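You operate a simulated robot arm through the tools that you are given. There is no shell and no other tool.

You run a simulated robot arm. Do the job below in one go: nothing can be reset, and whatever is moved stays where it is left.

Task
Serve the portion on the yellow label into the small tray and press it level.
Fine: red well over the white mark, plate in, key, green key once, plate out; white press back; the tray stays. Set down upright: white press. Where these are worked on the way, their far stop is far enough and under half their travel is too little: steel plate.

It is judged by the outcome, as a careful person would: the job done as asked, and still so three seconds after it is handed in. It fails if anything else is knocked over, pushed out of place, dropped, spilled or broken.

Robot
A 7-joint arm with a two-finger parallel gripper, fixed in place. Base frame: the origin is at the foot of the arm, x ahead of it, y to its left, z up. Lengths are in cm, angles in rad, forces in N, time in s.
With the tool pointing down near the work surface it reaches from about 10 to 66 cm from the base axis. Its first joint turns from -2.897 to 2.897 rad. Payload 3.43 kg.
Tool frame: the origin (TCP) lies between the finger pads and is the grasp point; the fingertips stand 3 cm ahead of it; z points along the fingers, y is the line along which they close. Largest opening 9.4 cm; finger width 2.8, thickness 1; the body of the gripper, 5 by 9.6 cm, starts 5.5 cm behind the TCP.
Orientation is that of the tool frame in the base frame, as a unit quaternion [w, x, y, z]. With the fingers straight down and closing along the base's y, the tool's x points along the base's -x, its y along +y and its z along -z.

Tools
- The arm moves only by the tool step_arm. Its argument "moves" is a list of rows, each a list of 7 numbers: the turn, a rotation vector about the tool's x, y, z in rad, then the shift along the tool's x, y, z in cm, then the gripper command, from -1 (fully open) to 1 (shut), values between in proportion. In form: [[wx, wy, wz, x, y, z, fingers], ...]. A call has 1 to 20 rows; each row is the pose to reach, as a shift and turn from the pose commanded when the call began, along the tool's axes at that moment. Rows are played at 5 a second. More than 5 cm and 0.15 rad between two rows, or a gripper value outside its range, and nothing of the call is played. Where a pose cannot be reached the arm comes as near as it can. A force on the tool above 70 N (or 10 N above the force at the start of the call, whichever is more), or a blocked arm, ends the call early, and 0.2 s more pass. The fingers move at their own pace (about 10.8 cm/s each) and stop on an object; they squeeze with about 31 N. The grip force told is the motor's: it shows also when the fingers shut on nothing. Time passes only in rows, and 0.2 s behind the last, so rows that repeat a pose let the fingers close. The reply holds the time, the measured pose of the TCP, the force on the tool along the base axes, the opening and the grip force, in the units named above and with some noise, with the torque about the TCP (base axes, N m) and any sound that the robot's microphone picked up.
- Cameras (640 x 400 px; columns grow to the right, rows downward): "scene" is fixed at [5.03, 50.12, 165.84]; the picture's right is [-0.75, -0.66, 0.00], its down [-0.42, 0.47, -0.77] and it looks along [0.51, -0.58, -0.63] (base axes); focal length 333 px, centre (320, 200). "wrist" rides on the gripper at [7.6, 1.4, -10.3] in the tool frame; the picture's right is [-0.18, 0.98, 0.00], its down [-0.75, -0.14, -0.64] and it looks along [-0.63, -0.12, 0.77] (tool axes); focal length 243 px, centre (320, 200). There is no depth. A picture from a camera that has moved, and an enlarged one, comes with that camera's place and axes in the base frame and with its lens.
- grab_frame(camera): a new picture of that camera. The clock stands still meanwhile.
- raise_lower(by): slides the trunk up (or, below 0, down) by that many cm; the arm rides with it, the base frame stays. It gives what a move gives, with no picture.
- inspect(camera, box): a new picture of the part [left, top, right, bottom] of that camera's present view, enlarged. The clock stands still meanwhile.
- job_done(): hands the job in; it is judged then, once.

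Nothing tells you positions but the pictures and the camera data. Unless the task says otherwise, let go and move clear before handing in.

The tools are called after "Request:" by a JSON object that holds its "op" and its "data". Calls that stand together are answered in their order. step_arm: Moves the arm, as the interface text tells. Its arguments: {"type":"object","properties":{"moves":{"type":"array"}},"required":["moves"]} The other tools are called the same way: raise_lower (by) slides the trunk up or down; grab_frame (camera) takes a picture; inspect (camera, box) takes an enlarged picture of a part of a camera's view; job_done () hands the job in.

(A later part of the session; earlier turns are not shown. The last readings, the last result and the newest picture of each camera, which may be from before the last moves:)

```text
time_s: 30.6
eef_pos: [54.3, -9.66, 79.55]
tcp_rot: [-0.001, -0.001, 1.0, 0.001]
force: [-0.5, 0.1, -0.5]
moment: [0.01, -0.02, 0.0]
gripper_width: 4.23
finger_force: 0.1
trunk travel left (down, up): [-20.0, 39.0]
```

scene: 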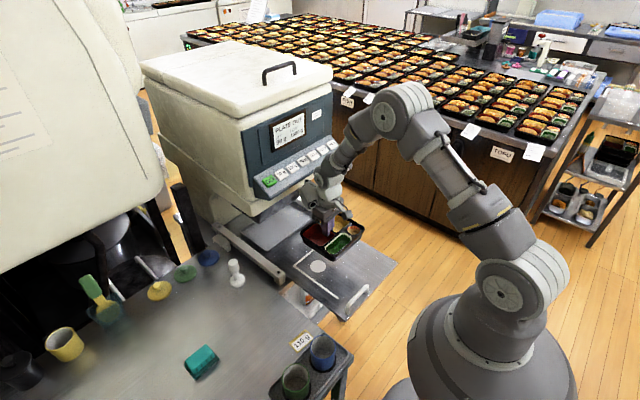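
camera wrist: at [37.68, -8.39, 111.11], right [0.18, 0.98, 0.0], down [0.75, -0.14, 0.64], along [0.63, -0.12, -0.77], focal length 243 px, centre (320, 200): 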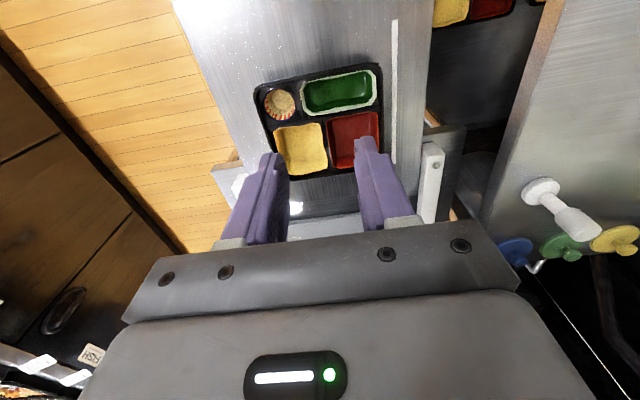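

Request:
{"op": "step_arm", "data": {"moves": [[0, 0, 0, 0, 0, 0, 0.3], [0, 0, 0, 0, 0, 0, 0.45], [0, 0, 0, 0, 0, 0, 0.55], [0, 0, 0, 0, 0, 0, 0.63], [0, 0, 0, 0, 0, 0, 0.7], [0, 0, 0, 0, 0, 0, 0.75], [0, 0, 0, 0, 0, 0, 0.8], [0, 0, 0, 0, 0, 0, 0.84], [0, 0, 0, 0, 0, 0, 0.86], [0, 0, 0, 0, 0, 0, 0.86]]}}

Request:
{"op": "inspect", "data": {"camera": "wrist", "box": [160, 0, 480, 220]}}

Request:
{"op": "inspect", "data": {"camera": "scene", "box": [260, 190, 380, 310]}}

```text
time_s: 32.8
eef_pos: [54.18, -9.74, 79.64]
tcp_rot: [-0.001, 0.0, 1.0, -0.001]
force: [1.3, -0.5, 0.1]
moment: [0.0, 0.0, 0.0]
gripper_width: 0.65
finger_force: 0.1
trunk travel left (down, up): [-20.0, 39.0]
```

```text
1.82 times, centred on (320, 110) of wrist
camera zoom: at [46.52, -8.18, 89.93], right [0.18, 0.98, 0.0], down [0.75, -0.14, 0.64], along [0.63, -0.12, -0.77], focal length 441 px, centre (320, 364)
```

zoom: 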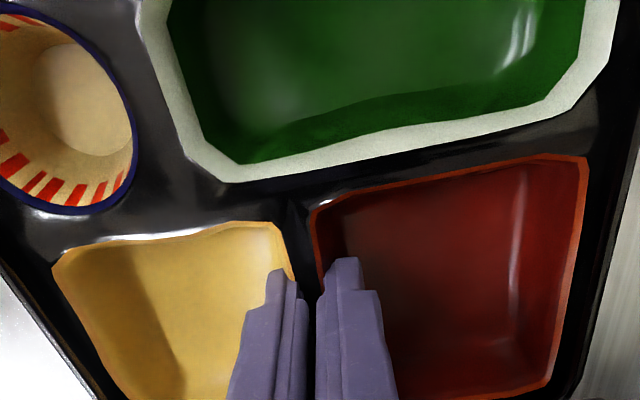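

```text
3.33 times, centred on (320, 250) of scene
camera zoom: at [5.03, 50.12, 165.84], right [-0.75, -0.66, 0.0], down [-0.42, 0.47, -0.77], along [0.51, -0.58, -0.63], focal length 1109 px, centre (320, 33)
```

zoom: 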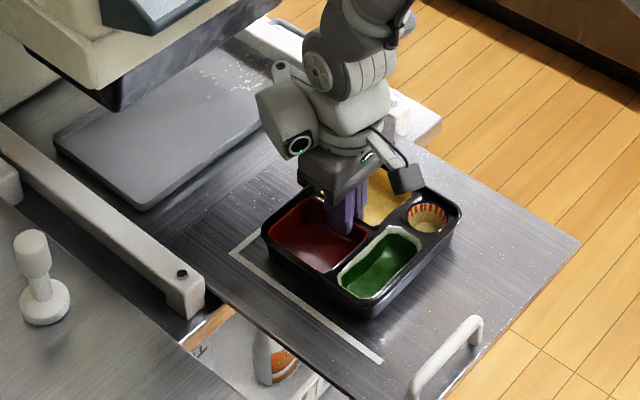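

The tray is re-centred on the gripper. I'll open slowly and lift away.

Request:
{"op": "step_arm", "data": {"moves": [[0, 0, 0, 0, 0, 0, 0.8], [0, 0, 0, 0, 0, 0, 0.7], [0, 0, 0, 0, 0, 0, 0.6], [0, 0, 0, 0, 0, 0, 0.5], [0, 0, 0, 0, 0, 0, 0.4], [0, 0, 0, 0, 0, -1, 0.4], [0, 0, 0, 0, 0, -3, 0.4], [0, 0, 0, 0, 0, -6, 0.4], [0, 0, 0, 4, 0, -9, 0.4], [0, 0, 0, 8, 0, -12, 0.4], [0, 0, 0, 12, 0, -15, 0.4], [0, 0, 0, 15, 0, -19, 0.4], [0, 0, 0, 15, 0, -22, 0.4], [0, 0, 0, 15, 0, -22, 0.4]]}}

Request:
{"op": "grab_frame", "data": {"camera": "wrist"}}

Request:
{"op": "inspect", "data": {"camera": "wrist", "box": [220, 60, 460, 220]}}

Request:
{"op": "inspect", "data": {"camera": "scene", "box": [260, 190, 380, 310]}}

```text
time_s: 35.8
eef_pos: [38.99, -9.65, 101.56]
tcp_rot: [0.0, 0.0, 1.0, 0.0]
force: [0.3, 0.5, -0.5]
moment: [-0.01, -0.02, -0.01]
gripper_width: 2.82
finger_force: 0.1
trunk travel left (down, up): [-20.0, 39.0]
```

```text
taken
camera wrist: at [31.29, -8.26, 111.95], right [0.18, 0.98, 0.0], down [0.75, -0.14, 0.64], along [0.63, -0.12, -0.77], focal length 243 px, centre (320, 200)
```

wrist: 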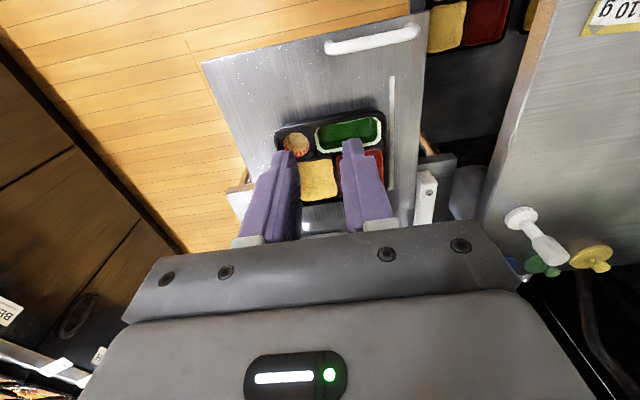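

```text
2.50 times, centred on (340, 140) of wrist
camera zoom: at [31.29, -8.26, 111.95], right [0.18, 0.98, 0.0], down [0.75, -0.14, 0.64], along [0.63, -0.12, -0.77], focal length 606 px, centre (270, 350)
```

zoom: 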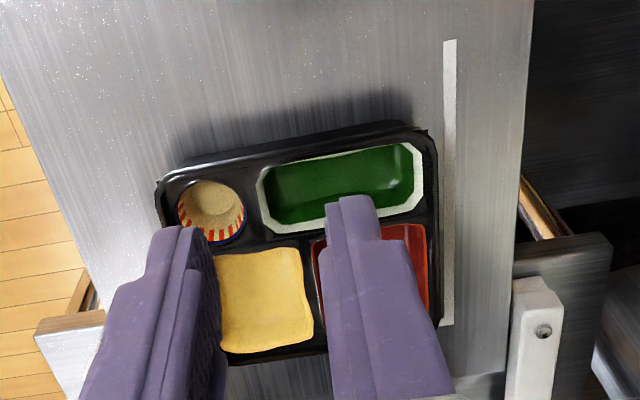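

```text
3.33 times, centred on (320, 250) of scene
camera zoom: at [5.03, 50.12, 165.84], right [-0.75, -0.66, 0.0], down [-0.42, 0.47, -0.77], along [0.51, -0.58, -0.63], focal length 1109 px, centre (320, 33)
```

zoom: 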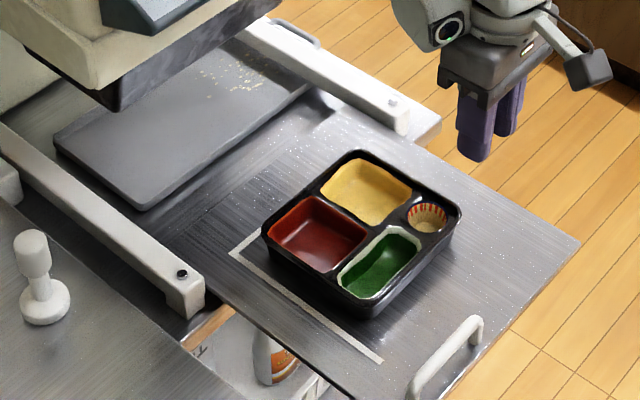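

The red well centre is now at about (54.7, -5.75), within 3 mm of the mark. Next is pushing the plate in by its handle, so I'll inspect the handle and the space under the machine.

Request:
{"op": "inspect", "data": {"camera": "wrist", "box": [290, 0, 450, 100]}}

Request:
{"op": "inspect", "data": {"camera": "scene", "box": [330, 260, 410, 340]}}

Request:
{"op": "inspect", "data": {"camera": "scene", "box": [200, 130, 380, 270]}}

```text
4.00 times, centred on (370, 50) of wrist
camera zoom: at [31.29, -8.26, 111.95], right [0.18, 0.98, 0.0], down [0.75, -0.14, 0.64], along [0.63, -0.12, -0.77], focal length 970 px, centre (120, 800)
```

zoom: 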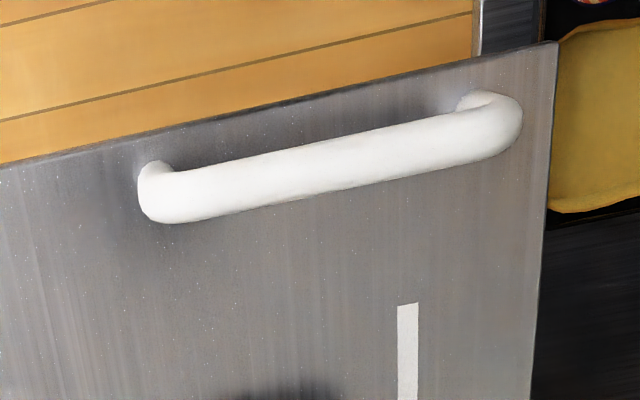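

```text
5.00 times, centred on (370, 300) of scene
camera zoom: at [5.03, 50.12, 165.84], right [-0.75, -0.66, 0.0], down [-0.42, 0.47, -0.77], along [0.51, -0.58, -0.63], focal length 1664 px, centre (70, -300)
```

zoom: 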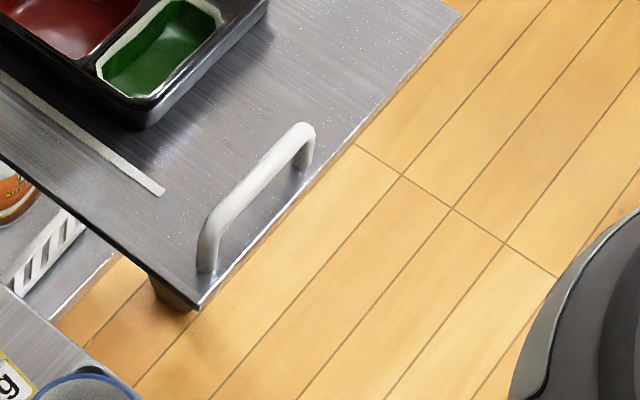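

```text
2.86 times, centred on (290, 200) of scene
camera zoom: at [5.03, 50.12, 165.84], right [-0.75, -0.66, 0.0], down [-0.42, 0.47, -0.77], along [0.51, -0.58, -0.63], focal length 951 px, centre (406, 200)
```

zoom: 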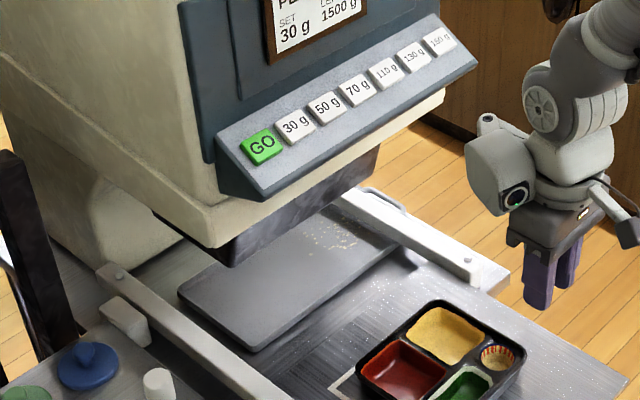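

The handle bar runs along y from about -8.5 to 2.6, at x≈36.1 and z≈77.7. I'll come in front of it with the fingers shut, tilting the wrist back toward me so it clears the machine's key panel.

Request:
{"op": "step_arm", "data": {"moves": [[0, -0.07, 0, 1.5, 1.3, 0, 1], [0, -0.14, 0, 3.0, 2.7, 2, 1], [0, -0.21, 0, 4.5, 4.0, 4, 1], [0, -0.28, 0, 6.0, 5.4, 7, 1], [0, -0.35, 0, 7.5, 6.7, 11, 1], [0, -0.35, 0, 7.5, 6.7, 13, 1], [0, -0.35, 0, 7.5, 6.7, 13, 1]]}}

Request:
{"op": "grab_frame", "data": {"camera": "scene"}}

Request:
{"op": "grab_frame", "data": {"camera": "wrist"}}

```text
time_s: 37.4
eef_pos: [34.22, -3.52, 87.34]
tcp_rot: [0.173, 0.001, 0.985, 0.0]
force: [0.1, -0.2, -0.5]
moment: [0.02, -0.03, 0.02]
gripper_width: 0.0
finger_force: 30.8
out of reach, approached as far as the arm can: row 4, 5, 6, 7
trunk travel left (down, up): [-20.0, 39.0]
```

```text
taken
```

scene: 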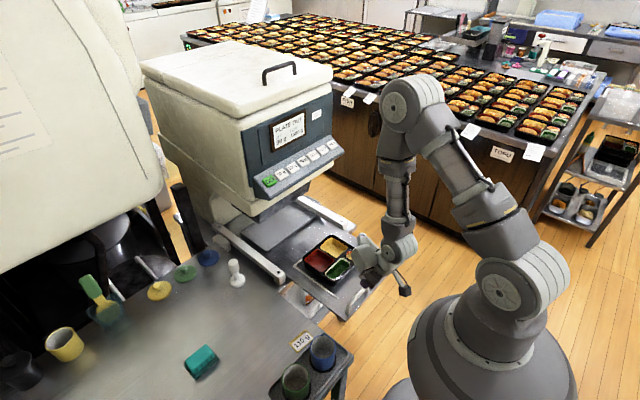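

```text
taken
camera wrist: at [23.41, -2.07, 94.43], right [0.17, 0.98, 0.06], down [0.49, -0.14, 0.86], along [0.86, -0.12, -0.5], focal length 243 px, centre (320, 200)
```

wrist: 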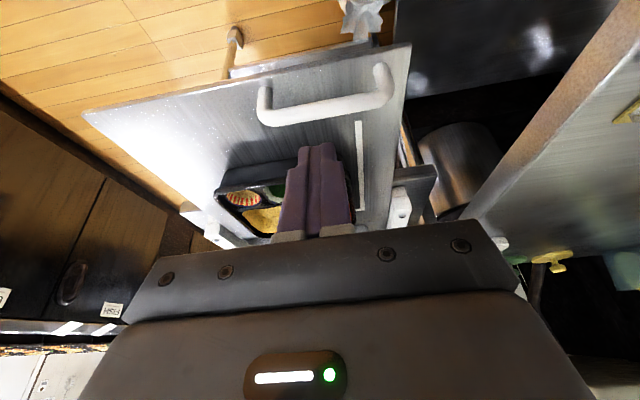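

That tilt is not reachable this close in. I'll start the push with the tool vertical and tilt later, as the plate moves away.

Request:
{"op": "step_arm", "data": {"moves": [[0, 0.1, 0, 0, 0, 0, 1], [0, 0.2, 0, 0, 0, 0, 1], [0, 0.28, 0, 0, 0, 0, 1], [0, 0.35, 0, 0, 0, 0, 1], [0, 0.35, 0, 0, 0, 0, 1]]}}

```text
time_s: 38.6
eef_pos: [33.93, -3.41, 87.39]
tcp_rot: [0.0, 0.0, 1.0, 0.0]
force: [-0.3, -0.6, 0.5]
moment: [0.0, 0.0, 0.0]
gripper_width: 0.0
finger_force: 31.3
trunk travel left (down, up): [-20.0, 39.0]
```

Request:
{"op": "step_arm", "data": {"moves": [[0, 0, 0, 1.9, 0.45, 0, 1], [0, 0, 0, 1.9, 0.45, 3, 1], [0, 0, 0, 1.9, 0.45, 6, 1], [0, 0, 0, 1.9, 0.45, 8.1, 1], [0, 0, 0, 1.9, 0.45, 8.1, 1]]}}

Request:
{"op": "inspect", "data": {"camera": "scene", "box": [290, 210, 430, 330]}}

Request:
{"op": "grab_frame", "data": {"camera": "wrist"}}

```text
time_s: 39.8
eef_pos: [31.98, -3.11, 79.16]
tcp_rot: [0.0, 0.0, 1.0, 0.001]
force: [0.0, -0.6, -0.1]
moment: [0.03, 0.02, 0.01]
gripper_width: 0.0
finger_force: 30.7
trunk travel left (down, up): [-20.0, 39.0]
```

```text
3.33 times, centred on (360, 270) of scene
camera zoom: at [5.03, 50.12, 165.84], right [-0.75, -0.66, 0.0], down [-0.42, 0.47, -0.77], along [0.51, -0.58, -0.63], focal length 1109 px, centre (187, -33)
```

zoom: 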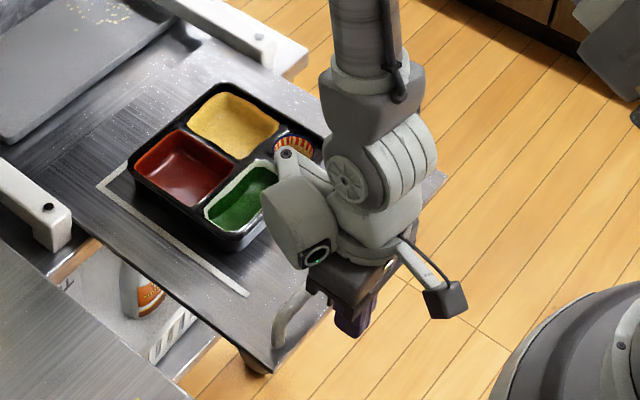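

```text
taken
camera wrist: at [24.22, -1.58, 89.6], right [0.18, 0.98, 0.0], down [0.75, -0.14, 0.64], along [0.63, -0.12, -0.77], focal length 243 px, centre (320, 200)
```

wrist: 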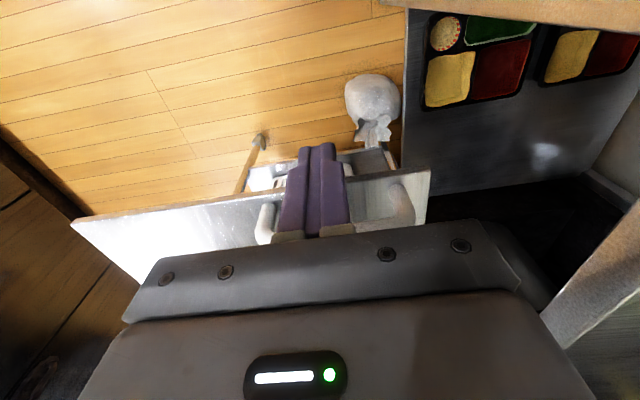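

The closed fingers are in front of the handle, centred on it. I'll push slowly toward the machine.

Request:
{"op": "step_arm", "data": {"moves": [[0, 0, 0, -0.7, 0.1, 0, 1], [0, 0, 0, -1.4, 0.1, 0, 1], [0, 0, 0, -2.0, 0.1, 0, 1], [0, 0, 0, -2.5, 0.1, 0, 1], [0, 0, 0, -3.0, 0.1, 0, 1], [0, 0, 0, -3.5, 0.1, 0, 1], [0, 0, 0, -4.0, 0.1, 0, 1], [0, 0, 0, -4.0, 0.1, 0, 1]]}}

Request:
{"op": "inspect", "data": {"camera": "scene", "box": [240, 190, 400, 330]}}

```text
time_s: 41.6
eef_pos: [36.17, -2.87, 79.31]
tcp_rot: [0.001, 0.001, 1.0, 0.0]
force: [-0.4, -0.2, 0.5]
moment: [0.02, 0.01, 0.03]
gripper_width: 0.0
finger_force: 31.3
trunk travel left (down, up): [-20.0, 39.0]
```

```text
2.86 times, centred on (320, 260) of scene
camera zoom: at [5.03, 50.12, 165.84], right [-0.75, -0.66, 0.0], down [-0.42, 0.47, -0.77], along [0.51, -0.58, -0.63], focal length 951 px, centre (320, 29)
```

zoom: 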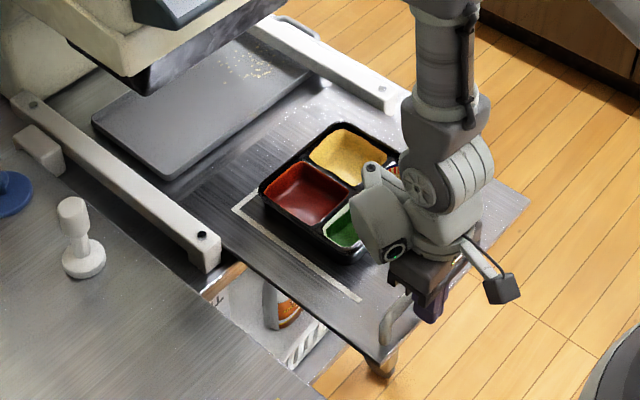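

The plate slides freely and the tray rides with it. I'll keep pushing.

Request:
{"op": "step_arm", "data": {"moves": [[0, 0, 0, -0.5, 0, 0, 1], [0, 0, 0, -1.2, 0, 0, 1], [0, 0, 0, -2.0, 0, 0, 1], [0, 0, 0, -2.8, 0, 0, 1], [0, 0, 0, -3.6, 0, 0, 1], [0, 0, 0, -4.4, 0, 0, 1], [0, 0, 0, -5.2, 0, 0, 1], [0, 0, 0, -6.0, 0, 0, 1], [0, 0, 0, -6.8, 0, 0, 1], [0, 0, 0, -7.6, 0, 0, 1], [0, 0, 0, -8.4, 0, 0, 1], [0, 0, 0, -9.0, 0, 0, 1], [0, 0, 0, -9.5, 0, 0, 1], [0, 0, 0, -9.8, 0, 0, 1], [0, 0, 0, -9.8, 0, 0, 1]]}}

Request:
{"op": "inspect", "data": {"camera": "scene", "box": [200, 130, 400, 310]}}

Request:
{"op": "grab_frame", "data": {"camera": "wrist"}}

```text
time_s: 44.8
eef_pos: [45.94, -2.96, 79.3]
tcp_rot: [0.001, 0.0, 1.0, -0.001]
force: [0.7, 0.4, 0.8]
moment: [-0.02, -0.03, 0.0]
gripper_width: 0.0
finger_force: 31.1
trunk travel left (down, up): [-20.0, 39.0]
```

```text
2.22 times, centred on (300, 220) of scene
camera zoom: at [5.03, 50.12, 165.84], right [-0.75, -0.66, 0.0], down [-0.42, 0.47, -0.77], along [0.51, -0.58, -0.63], focal length 739 px, centre (364, 156)
```

zoom: 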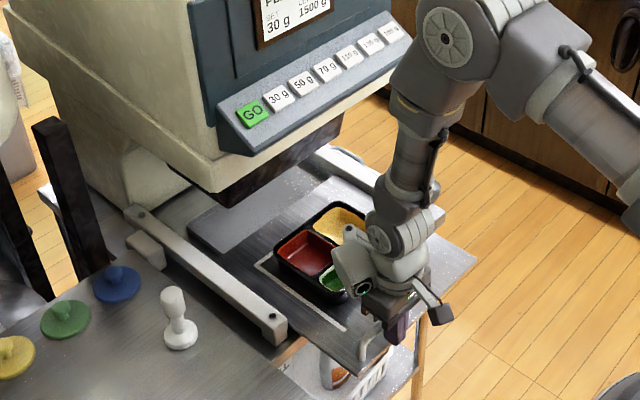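

```text
taken
camera wrist: at [38.24, -1.48, 89.74], right [0.18, 0.98, 0.0], down [0.75, -0.14, 0.64], along [0.63, -0.12, -0.77], focal length 243 px, centre (320, 200)
```

wrist: 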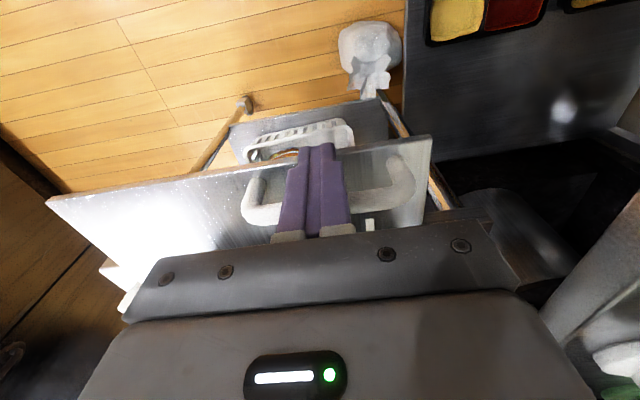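

The plate is about halfway in. I'll back off slightly, tilt the wrist back toward me so it clears the key panel, and push on.

Request:
{"op": "step_arm", "data": {"moves": [[0, 0, 0, 1.0, 0, 0, 1], [0, -0.1, 0, 1.6, 0, 0, 1], [0, -0.2, 0, 1.6, 0, 0, 1], [0, -0.3, 0, 1.6, 0, 0, 1], [0, -0.4, 0, 1.6, 0, 0, 1], [0, -0.45, 0, 1.6, 0, 0, 1], [0, -0.45, 0, 1.6, 0, 0, 1]]}}

Request:
{"op": "inspect", "data": {"camera": "scene", "box": [200, 130, 400, 310]}}

Request:
{"op": "grab_frame", "data": {"camera": "wrist"}}

```text
time_s: 46.4
eef_pos: [44.28, -2.81, 79.31]
tcp_rot: [0.223, 0.0, 0.975, 0.0]
force: [0.2, -0.3, 0.6]
moment: [0.0, 0.01, 0.04]
gripper_width: 0.0
finger_force: 31.0
trunk travel left (down, up): [-20.0, 39.0]
```

```text
2.22 times, centred on (300, 220) of scene
camera zoom: at [5.03, 50.12, 165.84], right [-0.75, -0.66, 0.0], down [-0.42, 0.47, -0.77], along [0.51, -0.58, -0.63], focal length 739 px, centre (364, 156)
```

zoom: 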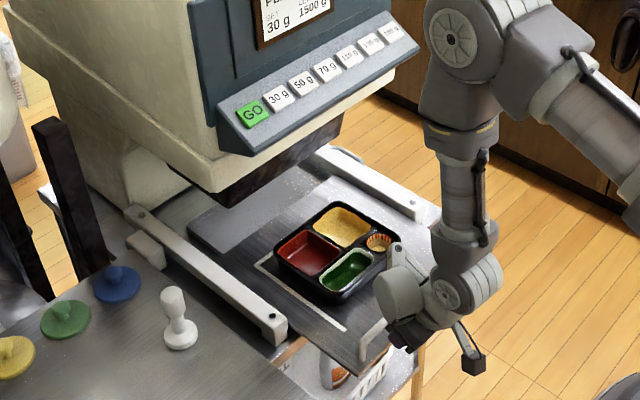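

```text
taken
camera wrist: at [32.91, -1.43, 85.32], right [0.17, 0.98, 0.08], down [0.4, -0.14, 0.91], along [0.9, -0.12, -0.42], focal length 243 px, centre (320, 200)
```

wrist: 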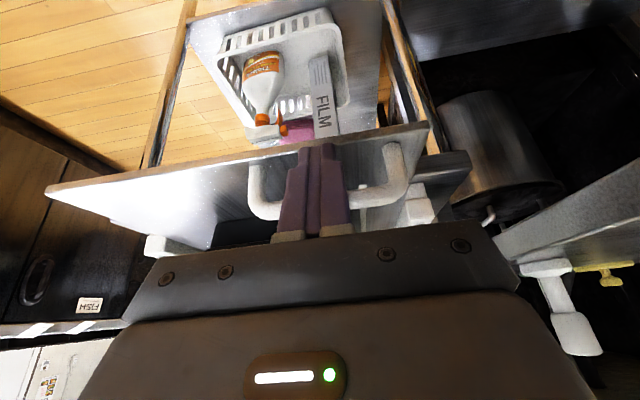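

Request:
{"op": "step_arm", "data": {"moves": [[0, 0, 0, 0.305, 0, 0.63, 1], [0, 0, 0, -0.3, 0, 0.92, 1], [0, 0, 0, -0.9, 0, 1.21, 1], [0, 0, 0, -1.5, 0, 1.5, 1], [0, 0, 0, -2.1, 0, 1.79, 1], [0, 0, 0, -2.7, 0, 2.08, 1], [0, 0, 0, -3.3, 0, 2.37, 1], [0, 0, 0, -3.9, 0, 2.66, 1], [0, 0, 0, -4.5, 0, 2.95, 1], [0, 0, 0, -5.1, 0, 3.24, 1], [0, 0, 0, -5.7, 0, 3.53, 1], [0, 0, 0, -6.3, 0, 3.82, 1], [0, 0, 0, -6.9, 0, 4.11, 1], [0, 0, 0, -6.9, 0, 4.11, 1]]}}

Request:
{"op": "inspect", "data": {"camera": "scene", "box": [200, 130, 400, 310]}}

Request:
{"op": "grab_frame", "data": {"camera": "wrist"}}

```text
time_s: 49.4
eef_pos: [52.31, -3.09, 78.57]
tcp_rot: [0.223, 0.0, 0.975, 0.0]
force: [-0.4, -0.1, -0.2]
moment: [0.02, 0.02, -0.02]
gripper_width: 0.01
finger_force: 31.4
trunk travel left (down, up): [-20.0, 39.0]
```

```text
2.22 times, centred on (300, 220) of scene
camera zoom: at [5.03, 50.12, 165.84], right [-0.75, -0.66, 0.0], down [-0.42, 0.47, -0.77], along [0.51, -0.58, -0.63], focal length 739 px, centre (364, 156)
```

zoom: 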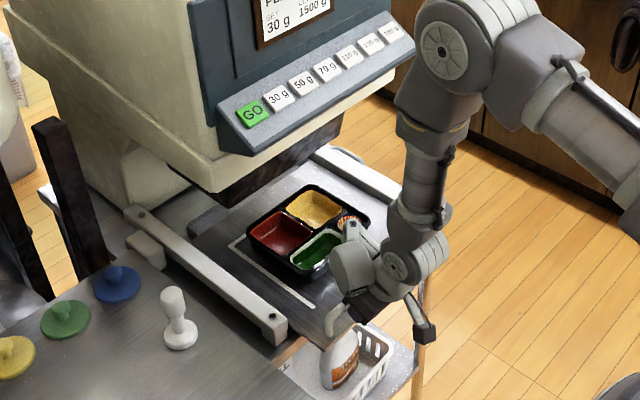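

```text
taken
camera wrist: at [40.81, -1.41, 84.61], right [0.17, 0.98, 0.08], down [0.4, -0.14, 0.91], along [0.9, -0.12, -0.42], focal length 243 px, centre (320, 200)
```

wrist: 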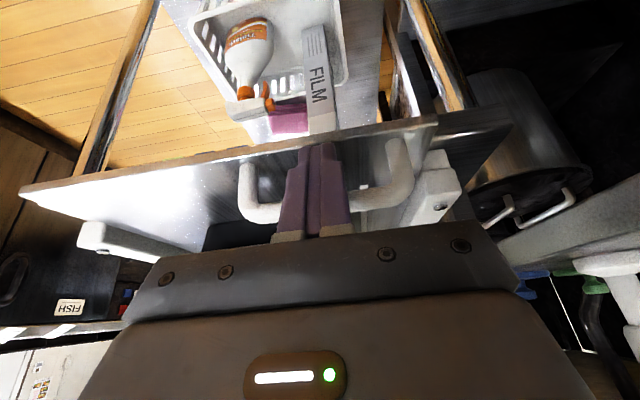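

Request:
{"op": "step_arm", "data": {"moves": [[0, 0, 0, -0.4, 0, 0.2, 1], [0, 0, 0, -0.9, 0, 0.435, 1], [0, 0, 0, -1.35, 0, 0.65, 1], [0, 0, 0, -1.8, 0, 0.87, 1], [0, 0, 0, -2.25, 0, 1.09, 1], [0, 0, 0, -2.7, 0, 1.305, 1], [0, 0, 0, -2.7, 0, 1.305, 1]]}}

Request:
{"op": "inspect", "data": {"camera": "scene", "box": [200, 130, 400, 310]}}

```text
time_s: 51.0
eef_pos: [55.37, -2.88, 78.7]
tcp_rot: [0.223, 0.0, 0.975, 0.0]
force: [-0.7, -1.3, -1.4]
moment: [0.01, 0.04, 0.01]
gripper_width: 0.01
finger_force: 30.7
trunk travel left (down, up): [-20.0, 39.0]
```

```text
2.22 times, centred on (300, 220) of scene
camera zoom: at [5.03, 50.12, 165.84], right [-0.75, -0.66, 0.0], down [-0.42, 0.47, -0.77], along [0.51, -0.58, -0.63], focal length 739 px, centre (364, 156)
```

zoom: 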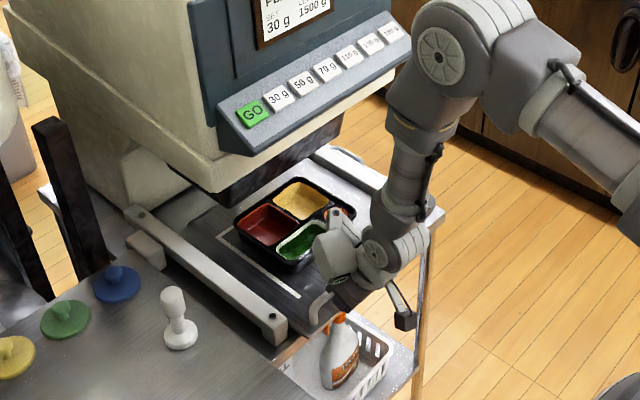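

Request:
{"op": "step_arm", "data": {"moves": [[0, 0, 0, -0.4, 0, 0.2, 1], [0, 0, 0, -0.9, 0, 0.435, 1], [0, 0, 0, -1.35, 0, 0.65, 1], [0, 0, 0, -1.8, 0, 0.87, 1], [0, 0, 0, -2.25, 0, 1.09, 1], [0, 0, 0, -2.7, 0, 1.305, 1], [0, 0, 0, -2.7, 0, 1.305, 1]]}}

Request:
{"op": "inspect", "data": {"camera": "scene", "box": [200, 100, 400, 310]}}

Request:
{"op": "grab_frame", "data": {"camera": "wrist"}}

```text
time_s: 52.6
eef_pos: [58.33, -2.8, 78.64]
tcp_rot: [0.223, 0.0, 0.975, 0.0]
force: [0.3, 0.4, 0.3]
moment: [0.0, 0.02, 0.02]
gripper_width: 0.0
finger_force: 31.6
trunk travel left (down, up): [-20.0, 39.0]
```

```text
1.90 times, centred on (300, 205) of scene
camera zoom: at [5.03, 50.12, 165.84], right [-0.75, -0.66, 0.0], down [-0.42, 0.47, -0.77], along [0.51, -0.58, -0.63], focal length 634 px, centre (358, 190)
```

zoom: 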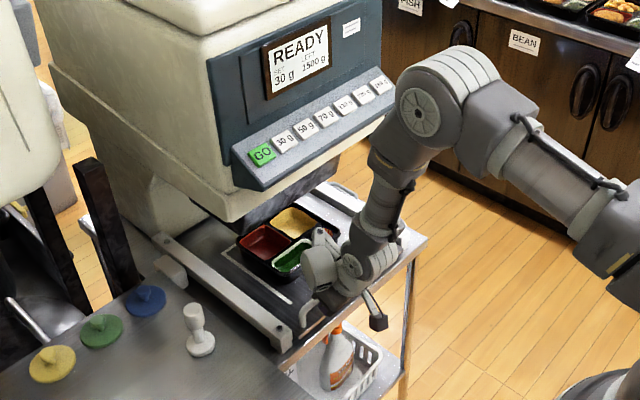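

```text
taken
camera wrist: at [46.99, -1.33, 84.58], right [0.17, 0.98, 0.08], down [0.4, -0.14, 0.91], along [0.9, -0.12, -0.42], focal length 243 px, centre (320, 200)
```

wrist: 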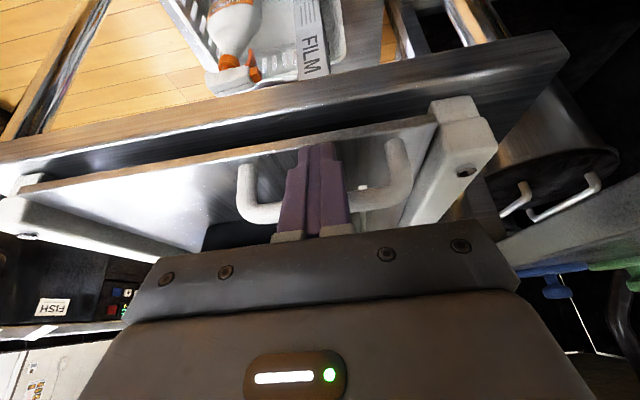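

The display now reads READY. I'll nudge gently on to be sure the plate is against its far stop.

Request:
{"op": "step_arm", "data": {"moves": [[0, 0, 0, -0.3, 0, 0.145, 1], [0, 0, 0, -0.6, 0, 0.29, 1], [0, 0, 0, -0.9, 0, 0.435, 1], [0, 0, 0, -0.9, 0, 0.435, 1]]}}

```text
time_s: 53.6
eef_pos: [59.1, -2.82, 78.61]
tcp_rot: [0.221, 0.0, 0.975, 0.0]
force: [-9.6, 2.0, -3.0]
moment: [0.1, 0.11, 0.06]
gripper_width: 0.01
finger_force: 30.8
trunk travel left (down, up): [-20.0, 39.0]
```

Request:
{"op": "step_arm", "data": {"moves": [[0, 0, 0, -0.2, 0, 0.1, 1], [0, 0, 0, -0.4, 0, 0.2, 1], [0, 0, 0, -0.4, 0, 0.2, 1]]}}

Request:
{"op": "inspect", "data": {"camera": "scene", "box": [200, 100, 400, 310]}}

```text
time_s: 54.4
eef_pos: [59.2, -2.85, 78.48]
tcp_rot: [0.22, 0.001, 0.975, -0.001]
force: [-39.6, 2.7, -8.7]
moment: [-0.03, 0.31, 0.01]
gripper_width: 0.01
finger_force: 31.6
trunk travel left (down, up): [-20.0, 39.0]
```

```text
1.90 times, centred on (300, 205) of scene
camera zoom: at [5.03, 50.12, 165.84], right [-0.75, -0.66, 0.0], down [-0.42, 0.47, -0.77], along [0.51, -0.58, -0.63], focal length 634 px, centre (358, 190)
```

zoom: 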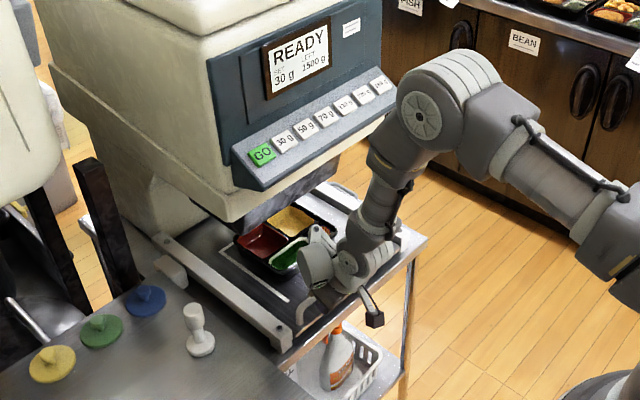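

The plate is against its far stop (about 40 N back) and the display reads READY. I'll back off the handle, rise, and move toward the 110 g key.

Request:
{"op": "step_arm", "data": {"moves": [[0, 0, 0, 1.8, 0, -0.86, 1], [0, 0, 0, 4.5, 0, -2.16, 1], [0, 0, 0, 8.1, 0, -3.9, 1], [0, 0, 0, 8.19, 0, -8.36, 1], [0, 0, 0, 6.25, -1.8, -12.4, 1], [0, 0, 0, 4.3, -3.6, -16.5, 1], [0, 0, 0, 2.36, -5.4, -20.5, 1], [0, 0, 0, 0.42, -7.2, -24.6, 1], [0, 0, 0, -1.53, -9.0, -28.65, 1], [0, 0, 0, -3.47, -10.8, -32.7, 1], [0, 0, 0, -5.42, -12.5, -36.8, 1], [0, 0, 0, -6.93, -12.5, -39.9, 1], [0, 0, 0, -6.93, -12.5, -39.9, 1]]}}

Request:
{"op": "grab_frame", "data": {"camera": "wrist"}}

Request:
{"op": "grab_frame", "data": {"camera": "scene"}}

```text
time_s: 57.2
eef_pos: [48.58, -15.42, 117.76]
tcp_rot: [0.223, 0.0, 0.975, 0.0]
force: [0.0, -0.6, -0.2]
moment: [-0.01, 0.0, 0.0]
gripper_width: 0.0
finger_force: 30.6
trunk travel left (down, up): [-20.0, 39.0]
```

```text
taken
camera wrist: at [37.19, -13.9, 123.83], right [0.17, 0.98, 0.08], down [0.4, -0.14, 0.91], along [0.9, -0.12, -0.42], focal length 243 px, centre (320, 200)
```

wrist: 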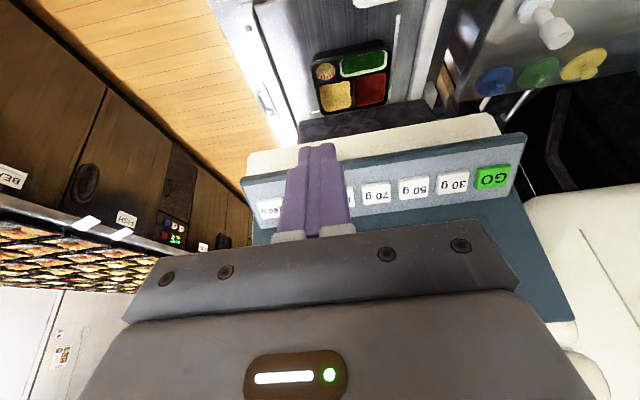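

```text
taken
```

scene: 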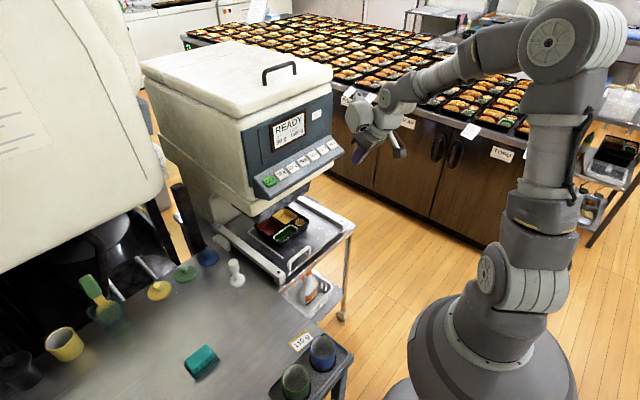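

The keys line up as measured, with the 110 g key at about (65.3, -15.2, 111) on a panel sloped about 32°. I'll hover in front of it with the fingers square to the panel.

Request:
{"op": "step_arm", "data": {"moves": [[0, -0.02, 0, -2.5, 0.1, 1.2, 1], [0, -0.04, 0, -5.0, 0.2, 2.4, 1], [0, -0.07, 0, -7.5, 0.2, 3.6, 1], [0, -0.1, 0, -9.5, 0.2, 4.5, 1], [0, -0.1, 0, -10.8, 0.2, 5.2, 1], [0, -0.1, 0, -11.3, 0.2, 5.4, 1], [0, -0.1, 0, -11.3, 0.2, 5.4, 1]]}}

Request:
{"op": "grab_frame", "data": {"camera": "wrist"}}

Request:
{"op": "inspect", "data": {"camera": "scene", "box": [240, 90, 400, 210]}}

```text
time_s: 58.8
eef_pos: [60.95, -15.27, 117.71]
tcp_rot: [0.271, 0.0, 0.963, 0.0]
force: [0.5, -0.9, -0.1]
moment: [0.0, 0.01, -0.02]
gripper_width: 0.02
finger_force: 30.7
trunk travel left (down, up): [-20.0, 39.0]
```

```text
taken
camera wrist: at [49.02, -13.79, 122.55], right [0.16, 0.98, 0.1], down [0.31, -0.14, 0.94], along [0.94, -0.12, -0.32], focal length 243 px, centre (320, 200)
```

wrist: 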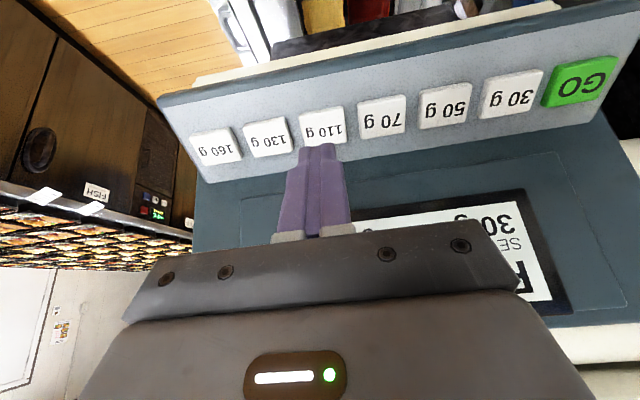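

```text
3.33 times, centred on (320, 150) of scene
camera zoom: at [5.03, 50.12, 165.84], right [-0.75, -0.66, 0.0], down [-0.42, 0.47, -0.77], along [0.51, -0.58, -0.63], focal length 1109 px, centre (320, 367)
```

zoom: 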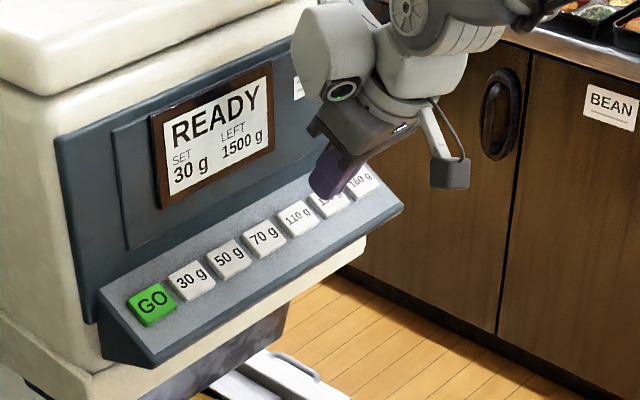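

The 110 g key sits right under the tool axis. I'll press along the axis in small steps and listen for a response.

Request:
{"op": "step_arm", "data": {"moves": [[0, 0, 0, 0, 0.2, 1.5, 1], [0, 0, 0, 0, 0.2, 3.0, 1], [0, 0, 0, 0, 0.2, 4.0, 1], [0, 0, 0, 0, 0.2, 4.4, 1], [0, 0, 0, 0, 0.2, 4.4, 1]]}}

Request:
{"op": "inspect", "data": {"camera": "wrist", "box": [200, 40, 440, 220]}}

Request:
{"op": "inspect", "data": {"camera": "scene", "box": [240, 90, 400, 210]}}

```text
time_s: 60.0
eef_pos: [63.46, -15.06, 113.83]
tcp_rot: [0.271, 0.001, 0.963, 0.0]
force: [-0.1, 0.6, 0.2]
moment: [-0.02, -0.02, 0.0]
gripper_width: 0.0
finger_force: 31.5
trunk travel left (down, up): [-20.0, 39.0]
```

```text
2.22 times, centred on (320, 130) of wrist
camera zoom: at [51.49, -13.54, 118.75], right [0.16, 0.98, 0.1], down [0.31, -0.14, 0.94], along [0.94, -0.12, -0.32], focal length 539 px, centre (320, 356)
```

zoom: 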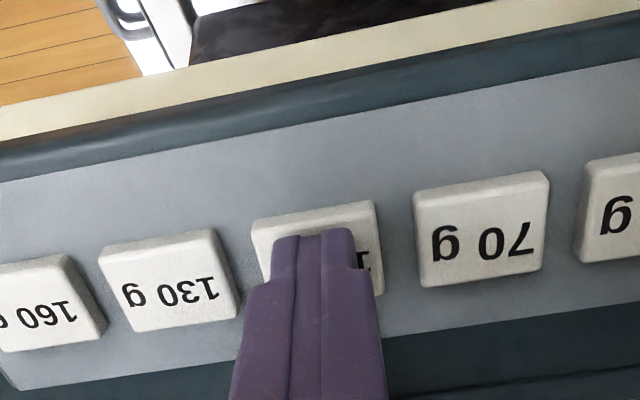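

```text
3.33 times, centred on (320, 150) of scene
camera zoom: at [5.03, 50.12, 165.84], right [-0.75, -0.66, 0.0], down [-0.42, 0.47, -0.77], along [0.51, -0.58, -0.63], focal length 1109 px, centre (320, 367)
```

zoom: 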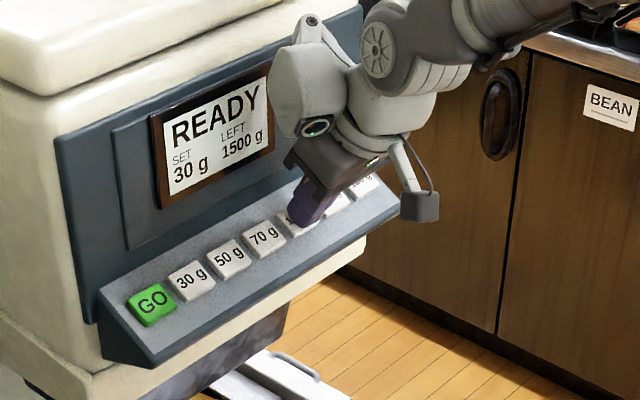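

Request:
{"op": "step_arm", "data": {"moves": [[0, 0, 0, 0, 0, 0.2, 1], [0, 0, 0, 0, 0, 0.4, 1], [0, 0, 0, 0, 0, 0.4, 1]]}}

```text
time_s: 60.8
eef_pos: [63.6, -14.87, 113.67]
tcp_rot: [0.271, 0.0, 0.963, 0.0]
force: [-0.9, -0.1, 1.9]
moment: [0.03, 0.02, 0.03]
gripper_width: 0.0
finger_force: 31.0
trunk travel left (down, up): [-20.0, 39.0]
heard: click
```

I heard a click. I'll check the display.

Request:
{"op": "inspect", "data": {"camera": "scene", "box": [240, 90, 400, 210]}}

```text
3.33 times, centred on (320, 150) of scene
camera zoom: at [5.03, 50.12, 165.84], right [-0.75, -0.66, 0.0], down [-0.42, 0.47, -0.77], along [0.51, -0.58, -0.63], focal length 1109 px, centre (320, 367)
```

zoom: 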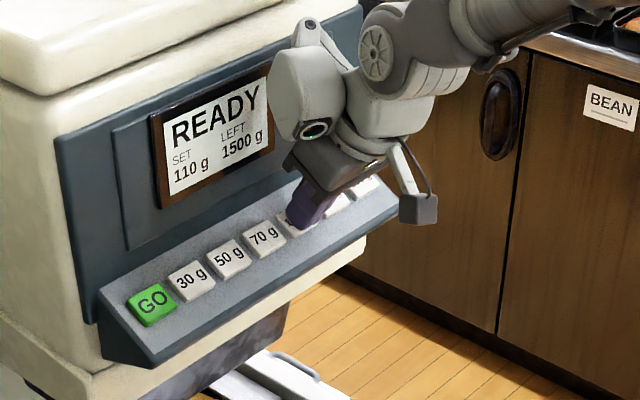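

The set weight reads 110 g. I'll back off and move across to hover over the green GO key.

Request:
{"op": "step_arm", "data": {"moves": [[0, 0, 0, 0, 0, -1.5, 1], [0, 0, 0, 0, 0, -4, 1], [0, 0, 0, 0, 1, -5.4, 1], [0, 0, 0, 0, 4, -5.4, 1], [0, 0, 0, 0, 8, -5.4, 1], [0, 0, 0, 0, 12, -5.4, 1], [0, 0, 0, 0, 15.5, -5.4, 1], [0, 0, 0, 0, 18.0, -5.4, 1], [0, 0, 0, 0, 18.0, -5.4, 1]]}}

Request:
{"op": "grab_frame", "data": {"camera": "wrist"}}

```text
time_s: 62.8
eef_pos: [60.98, 2.89, 118.32]
tcp_rot: [0.272, 0.0, 0.962, 0.0]
force: [-0.4, 0.3, -0.5]
moment: [-0.02, -0.02, 0.01]
gripper_width: 0.0
finger_force: 31.3
trunk travel left (down, up): [-20.0, 39.0]
```

```text
taken
camera wrist: at [48.98, 4.48, 123.19], right [0.16, 0.98, 0.1], down [0.31, -0.14, 0.94], along [0.94, -0.12, -0.32], focal length 243 px, centre (320, 200)
```

wrist: 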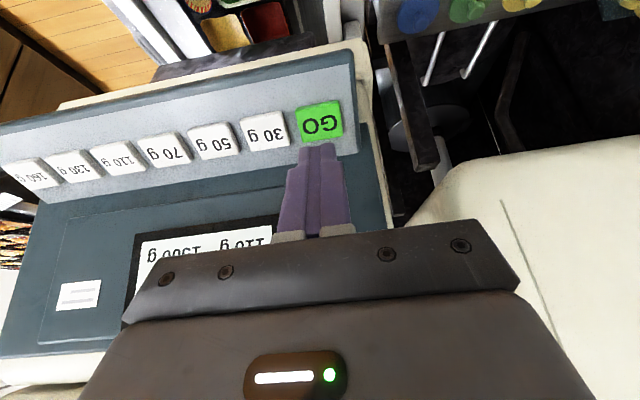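

The GO key is centred under the tool axis. I'll press it once.

Request:
{"op": "step_arm", "data": {"moves": [[0, 0, 0, 0, 0, 2, 1], [0, 0, 0, 0, 0, 4, 1], [0, 0, 0, 0, 0, 4.9, 1], [0, 0, 0, 0, 0, 4.9, 1]]}}

```text
time_s: 63.8
eef_pos: [63.39, 2.91, 114.11]
tcp_rot: [0.271, -0.001, 0.963, 0.001]
force: [-0.1, 0.4, 0.4]
moment: [-0.01, 0.01, 0.0]
gripper_width: 0.0
finger_force: 31.3
trunk travel left (down, up): [-20.0, 39.0]
```

Request:
{"op": "step_arm", "data": {"moves": [[0, 0, 0, 0, 0, 0.25, 1], [0, 0, 0, 0, 0, 0.5, 1], [0, 0, 0, 0, 0, 0.5, 1]]}}

```text
time_s: 64.6
eef_pos: [63.59, 3.01, 113.65]
tcp_rot: [0.271, 0.0, 0.963, 0.0]
force: [-0.6, 0.0, 1.9]
moment: [-0.01, -0.01, -0.02]
gripper_width: 0.0
finger_force: 31.0
trunk travel left (down, up): [-20.0, 39.0]
```

Request:
{"op": "step_arm", "data": {"moves": [[0, 0, 0, 0, 0, 0.15, 1], [0, 0, 0, 0, 0, 0.15, 1]]}}

Request:
{"op": "inspect", "data": {"camera": "scene", "box": [240, 90, 400, 210]}}

```text
time_s: 65.2
eef_pos: [63.7, 2.96, 113.4]
tcp_rot: [0.272, 0.0, 0.962, 0.0]
force: [-0.9, 0.3, 1.9]
moment: [0.02, 0.01, 0.0]
gripper_width: 0.0
finger_force: 30.9
trunk travel left (down, up): [-20.0, 39.0]
heard: click
```

```text
3.33 times, centred on (320, 150) of scene
camera zoom: at [5.03, 50.12, 165.84], right [-0.75, -0.66, 0.0], down [-0.42, 0.47, -0.77], along [0.51, -0.58, -0.63], focal length 1109 px, centre (320, 367)
```

zoom: 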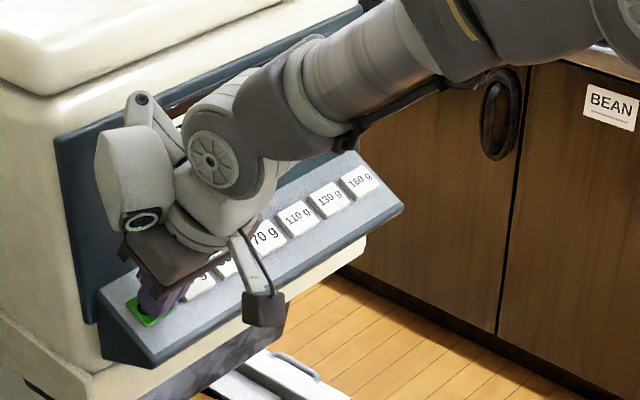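

The GO key clicked once. I'll retreat straight away along the tool axis and watch the dispensing.

Request:
{"op": "step_arm", "data": {"moves": [[0, 0, 0, 0, 0, -1.5, 1], [0, 0, 0, 0, 0, -4, 1], [0, 0, 0, 0, 0, -7, 1], [0, 0, 0, 2, 0, -10, 1], [0, 0, 0, 4, 0, -13, 1], [0, 0, 0, 4, 0, -13, 1]]}}

Request:
{"op": "inspect", "data": {"camera": "scene", "box": [200, 90, 400, 300]}}

Request:
{"op": "grab_frame", "data": {"camera": "wrist"}}

```text
time_s: 66.6
eef_pos: [53.27, 3.1, 122.04]
tcp_rot: [0.271, 0.0, 0.963, 0.001]
force: [0.7, -1.0, 0.6]
moment: [-0.01, -0.01, 0.01]
gripper_width: 0.01
finger_force: 31.3
trunk travel left (down, up): [-20.0, 39.0]
```

```text
1.90 times, centred on (300, 195) of scene
camera zoom: at [5.03, 50.12, 165.84], right [-0.75, -0.66, 0.0], down [-0.42, 0.47, -0.77], along [0.51, -0.58, -0.63], focal length 634 px, centre (358, 210)
```

zoom: 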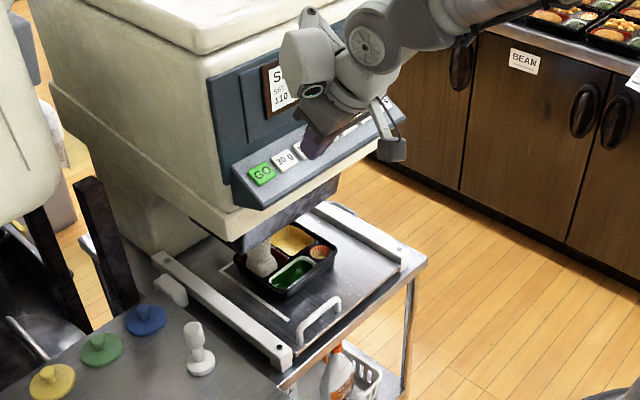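

```text
taken
camera wrist: at [41.4, 4.52, 126.96], right [0.16, 0.98, 0.1], down [0.31, -0.14, 0.94], along [0.94, -0.12, -0.32], focal length 243 px, centre (320, 200)
```

wrist: 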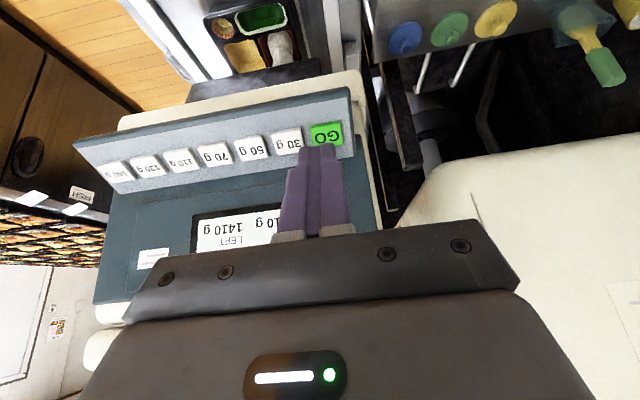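

Rice is coming down into the red well. I'll wait and move clear of the display so I can read it.

Request:
{"op": "step_arm", "data": {"moves": [[0, 0, 0, 2, -3, 0, 1], [0, 0, 0, 4, -6, 0, 1], [0, 0, 0, 6, -9, 0, 1], [0, 0, 0, 8, -12, 0, 1], [0, 0, 0, 8, -12, 0, 1], [0, 0, 0, 8, -12, 0, 1], [0, 0, 0, 8, -12, 0, 1], [0, 0, 0, 8, -12, 0, 1], [0, 0, 0, 8, -12, 0, 1], [0, 0, 0, 8, -12, 0, 1]]}}

Request:
{"op": "inspect", "data": {"camera": "scene", "box": [200, 90, 400, 300]}}

Request:
{"op": "inspect", "data": {"camera": "scene", "box": [260, 190, 350, 280]}}

```text
time_s: 68.8
eef_pos: [46.72, -9.15, 117.95]
tcp_rot: [0.272, 0.0, 0.962, 0.0]
force: [0.2, 0.7, -0.2]
moment: [0.01, -0.01, 0.0]
gripper_width: 0.0
finger_force: 30.5
trunk travel left (down, up): [-20.0, 39.0]
```

```text
1.90 times, centred on (300, 195) of scene
camera zoom: at [5.03, 50.12, 165.84], right [-0.75, -0.66, 0.0], down [-0.42, 0.47, -0.77], along [0.51, -0.58, -0.63], focal length 634 px, centre (358, 210)
```

zoom: 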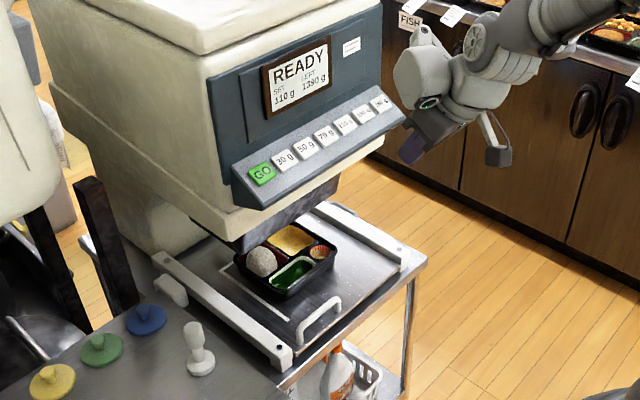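

```text
4.44 times, centred on (305, 235) of scene
camera zoom: at [5.03, 50.12, 165.84], right [-0.75, -0.66, 0.0], down [-0.42, 0.47, -0.77], along [0.51, -0.58, -0.63], focal length 1479 px, centre (387, 44)
```

zoom: 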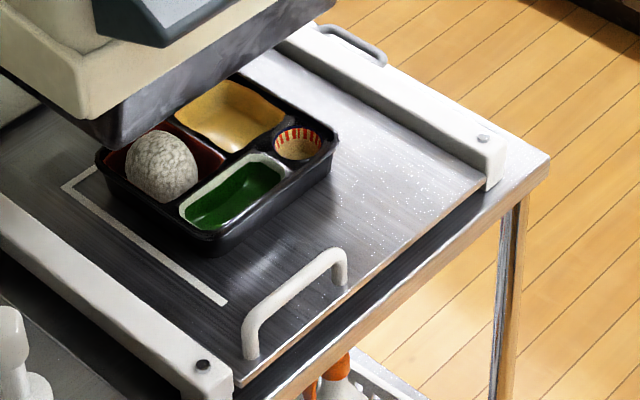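

The display shows READY with 1390 g left, so 110 g has been served as a mound in the red well. Next I'll go back down to the handle and hook it from behind to pull the plate out.

Request:
{"op": "step_arm", "data": {"moves": [[0, 0, 0, 2.09, 0.9, 3.41, 1], [0, 0, 0, 4.18, 1.8, 6.82, 1], [0, 0, 0, 6.28, 2.7, 10.24, 1], [0, 0, 0, 8.37, 3.6, 13.65, 1], [0, 0, 0, 10.46, 4.5, 17.06, 1], [0, 0, 0, 12.55, 5.4, 20.47, 1], [0, 0, 0, 14.64, 6.2, 23.88, 1], [0, 0, 0, 11.6, 6.2, 26.57, 1], [0, 0, 0, 8.55, 6.2, 29.26, 1], [0, 0, 0, 5.22, 6.2, 32.25, 1], [0, 0, 0, 5.22, 6.2, 32.25, 1]]}}

Request:
{"op": "grab_frame", "data": {"camera": "wrist"}}

Request:
{"op": "inspect", "data": {"camera": "scene", "box": [240, 190, 380, 310]}}

```text
time_s: 71.2
eef_pos: [59.13, -2.86, 87.67]
tcp_rot: [0.272, 0.0, 0.962, 0.0]
force: [-0.2, -0.7, 0.1]
moment: [0.0, -0.01, 0.01]
gripper_width: 0.0
finger_force: 31.2
trunk travel left (down, up): [-20.0, 39.0]
```

```text
taken
camera wrist: at [47.2, -1.38, 92.63], right [0.16, 0.98, 0.1], down [0.31, -0.14, 0.94], along [0.94, -0.12, -0.32], focal length 243 px, centre (320, 200)
```

wrist: 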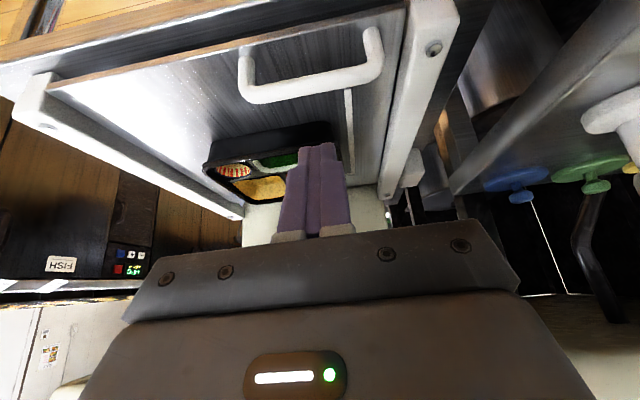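

```text
3.33 times, centred on (310, 250) of scene
camera zoom: at [5.03, 50.12, 165.84], right [-0.75, -0.66, 0.0], down [-0.42, 0.47, -0.77], along [0.51, -0.58, -0.63], focal length 1109 px, centre (353, 33)
```

zoom: 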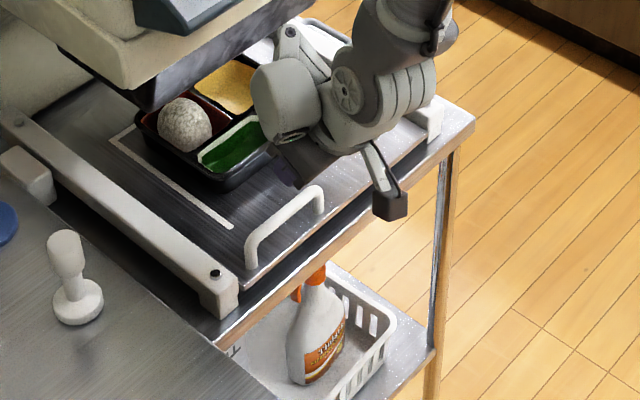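

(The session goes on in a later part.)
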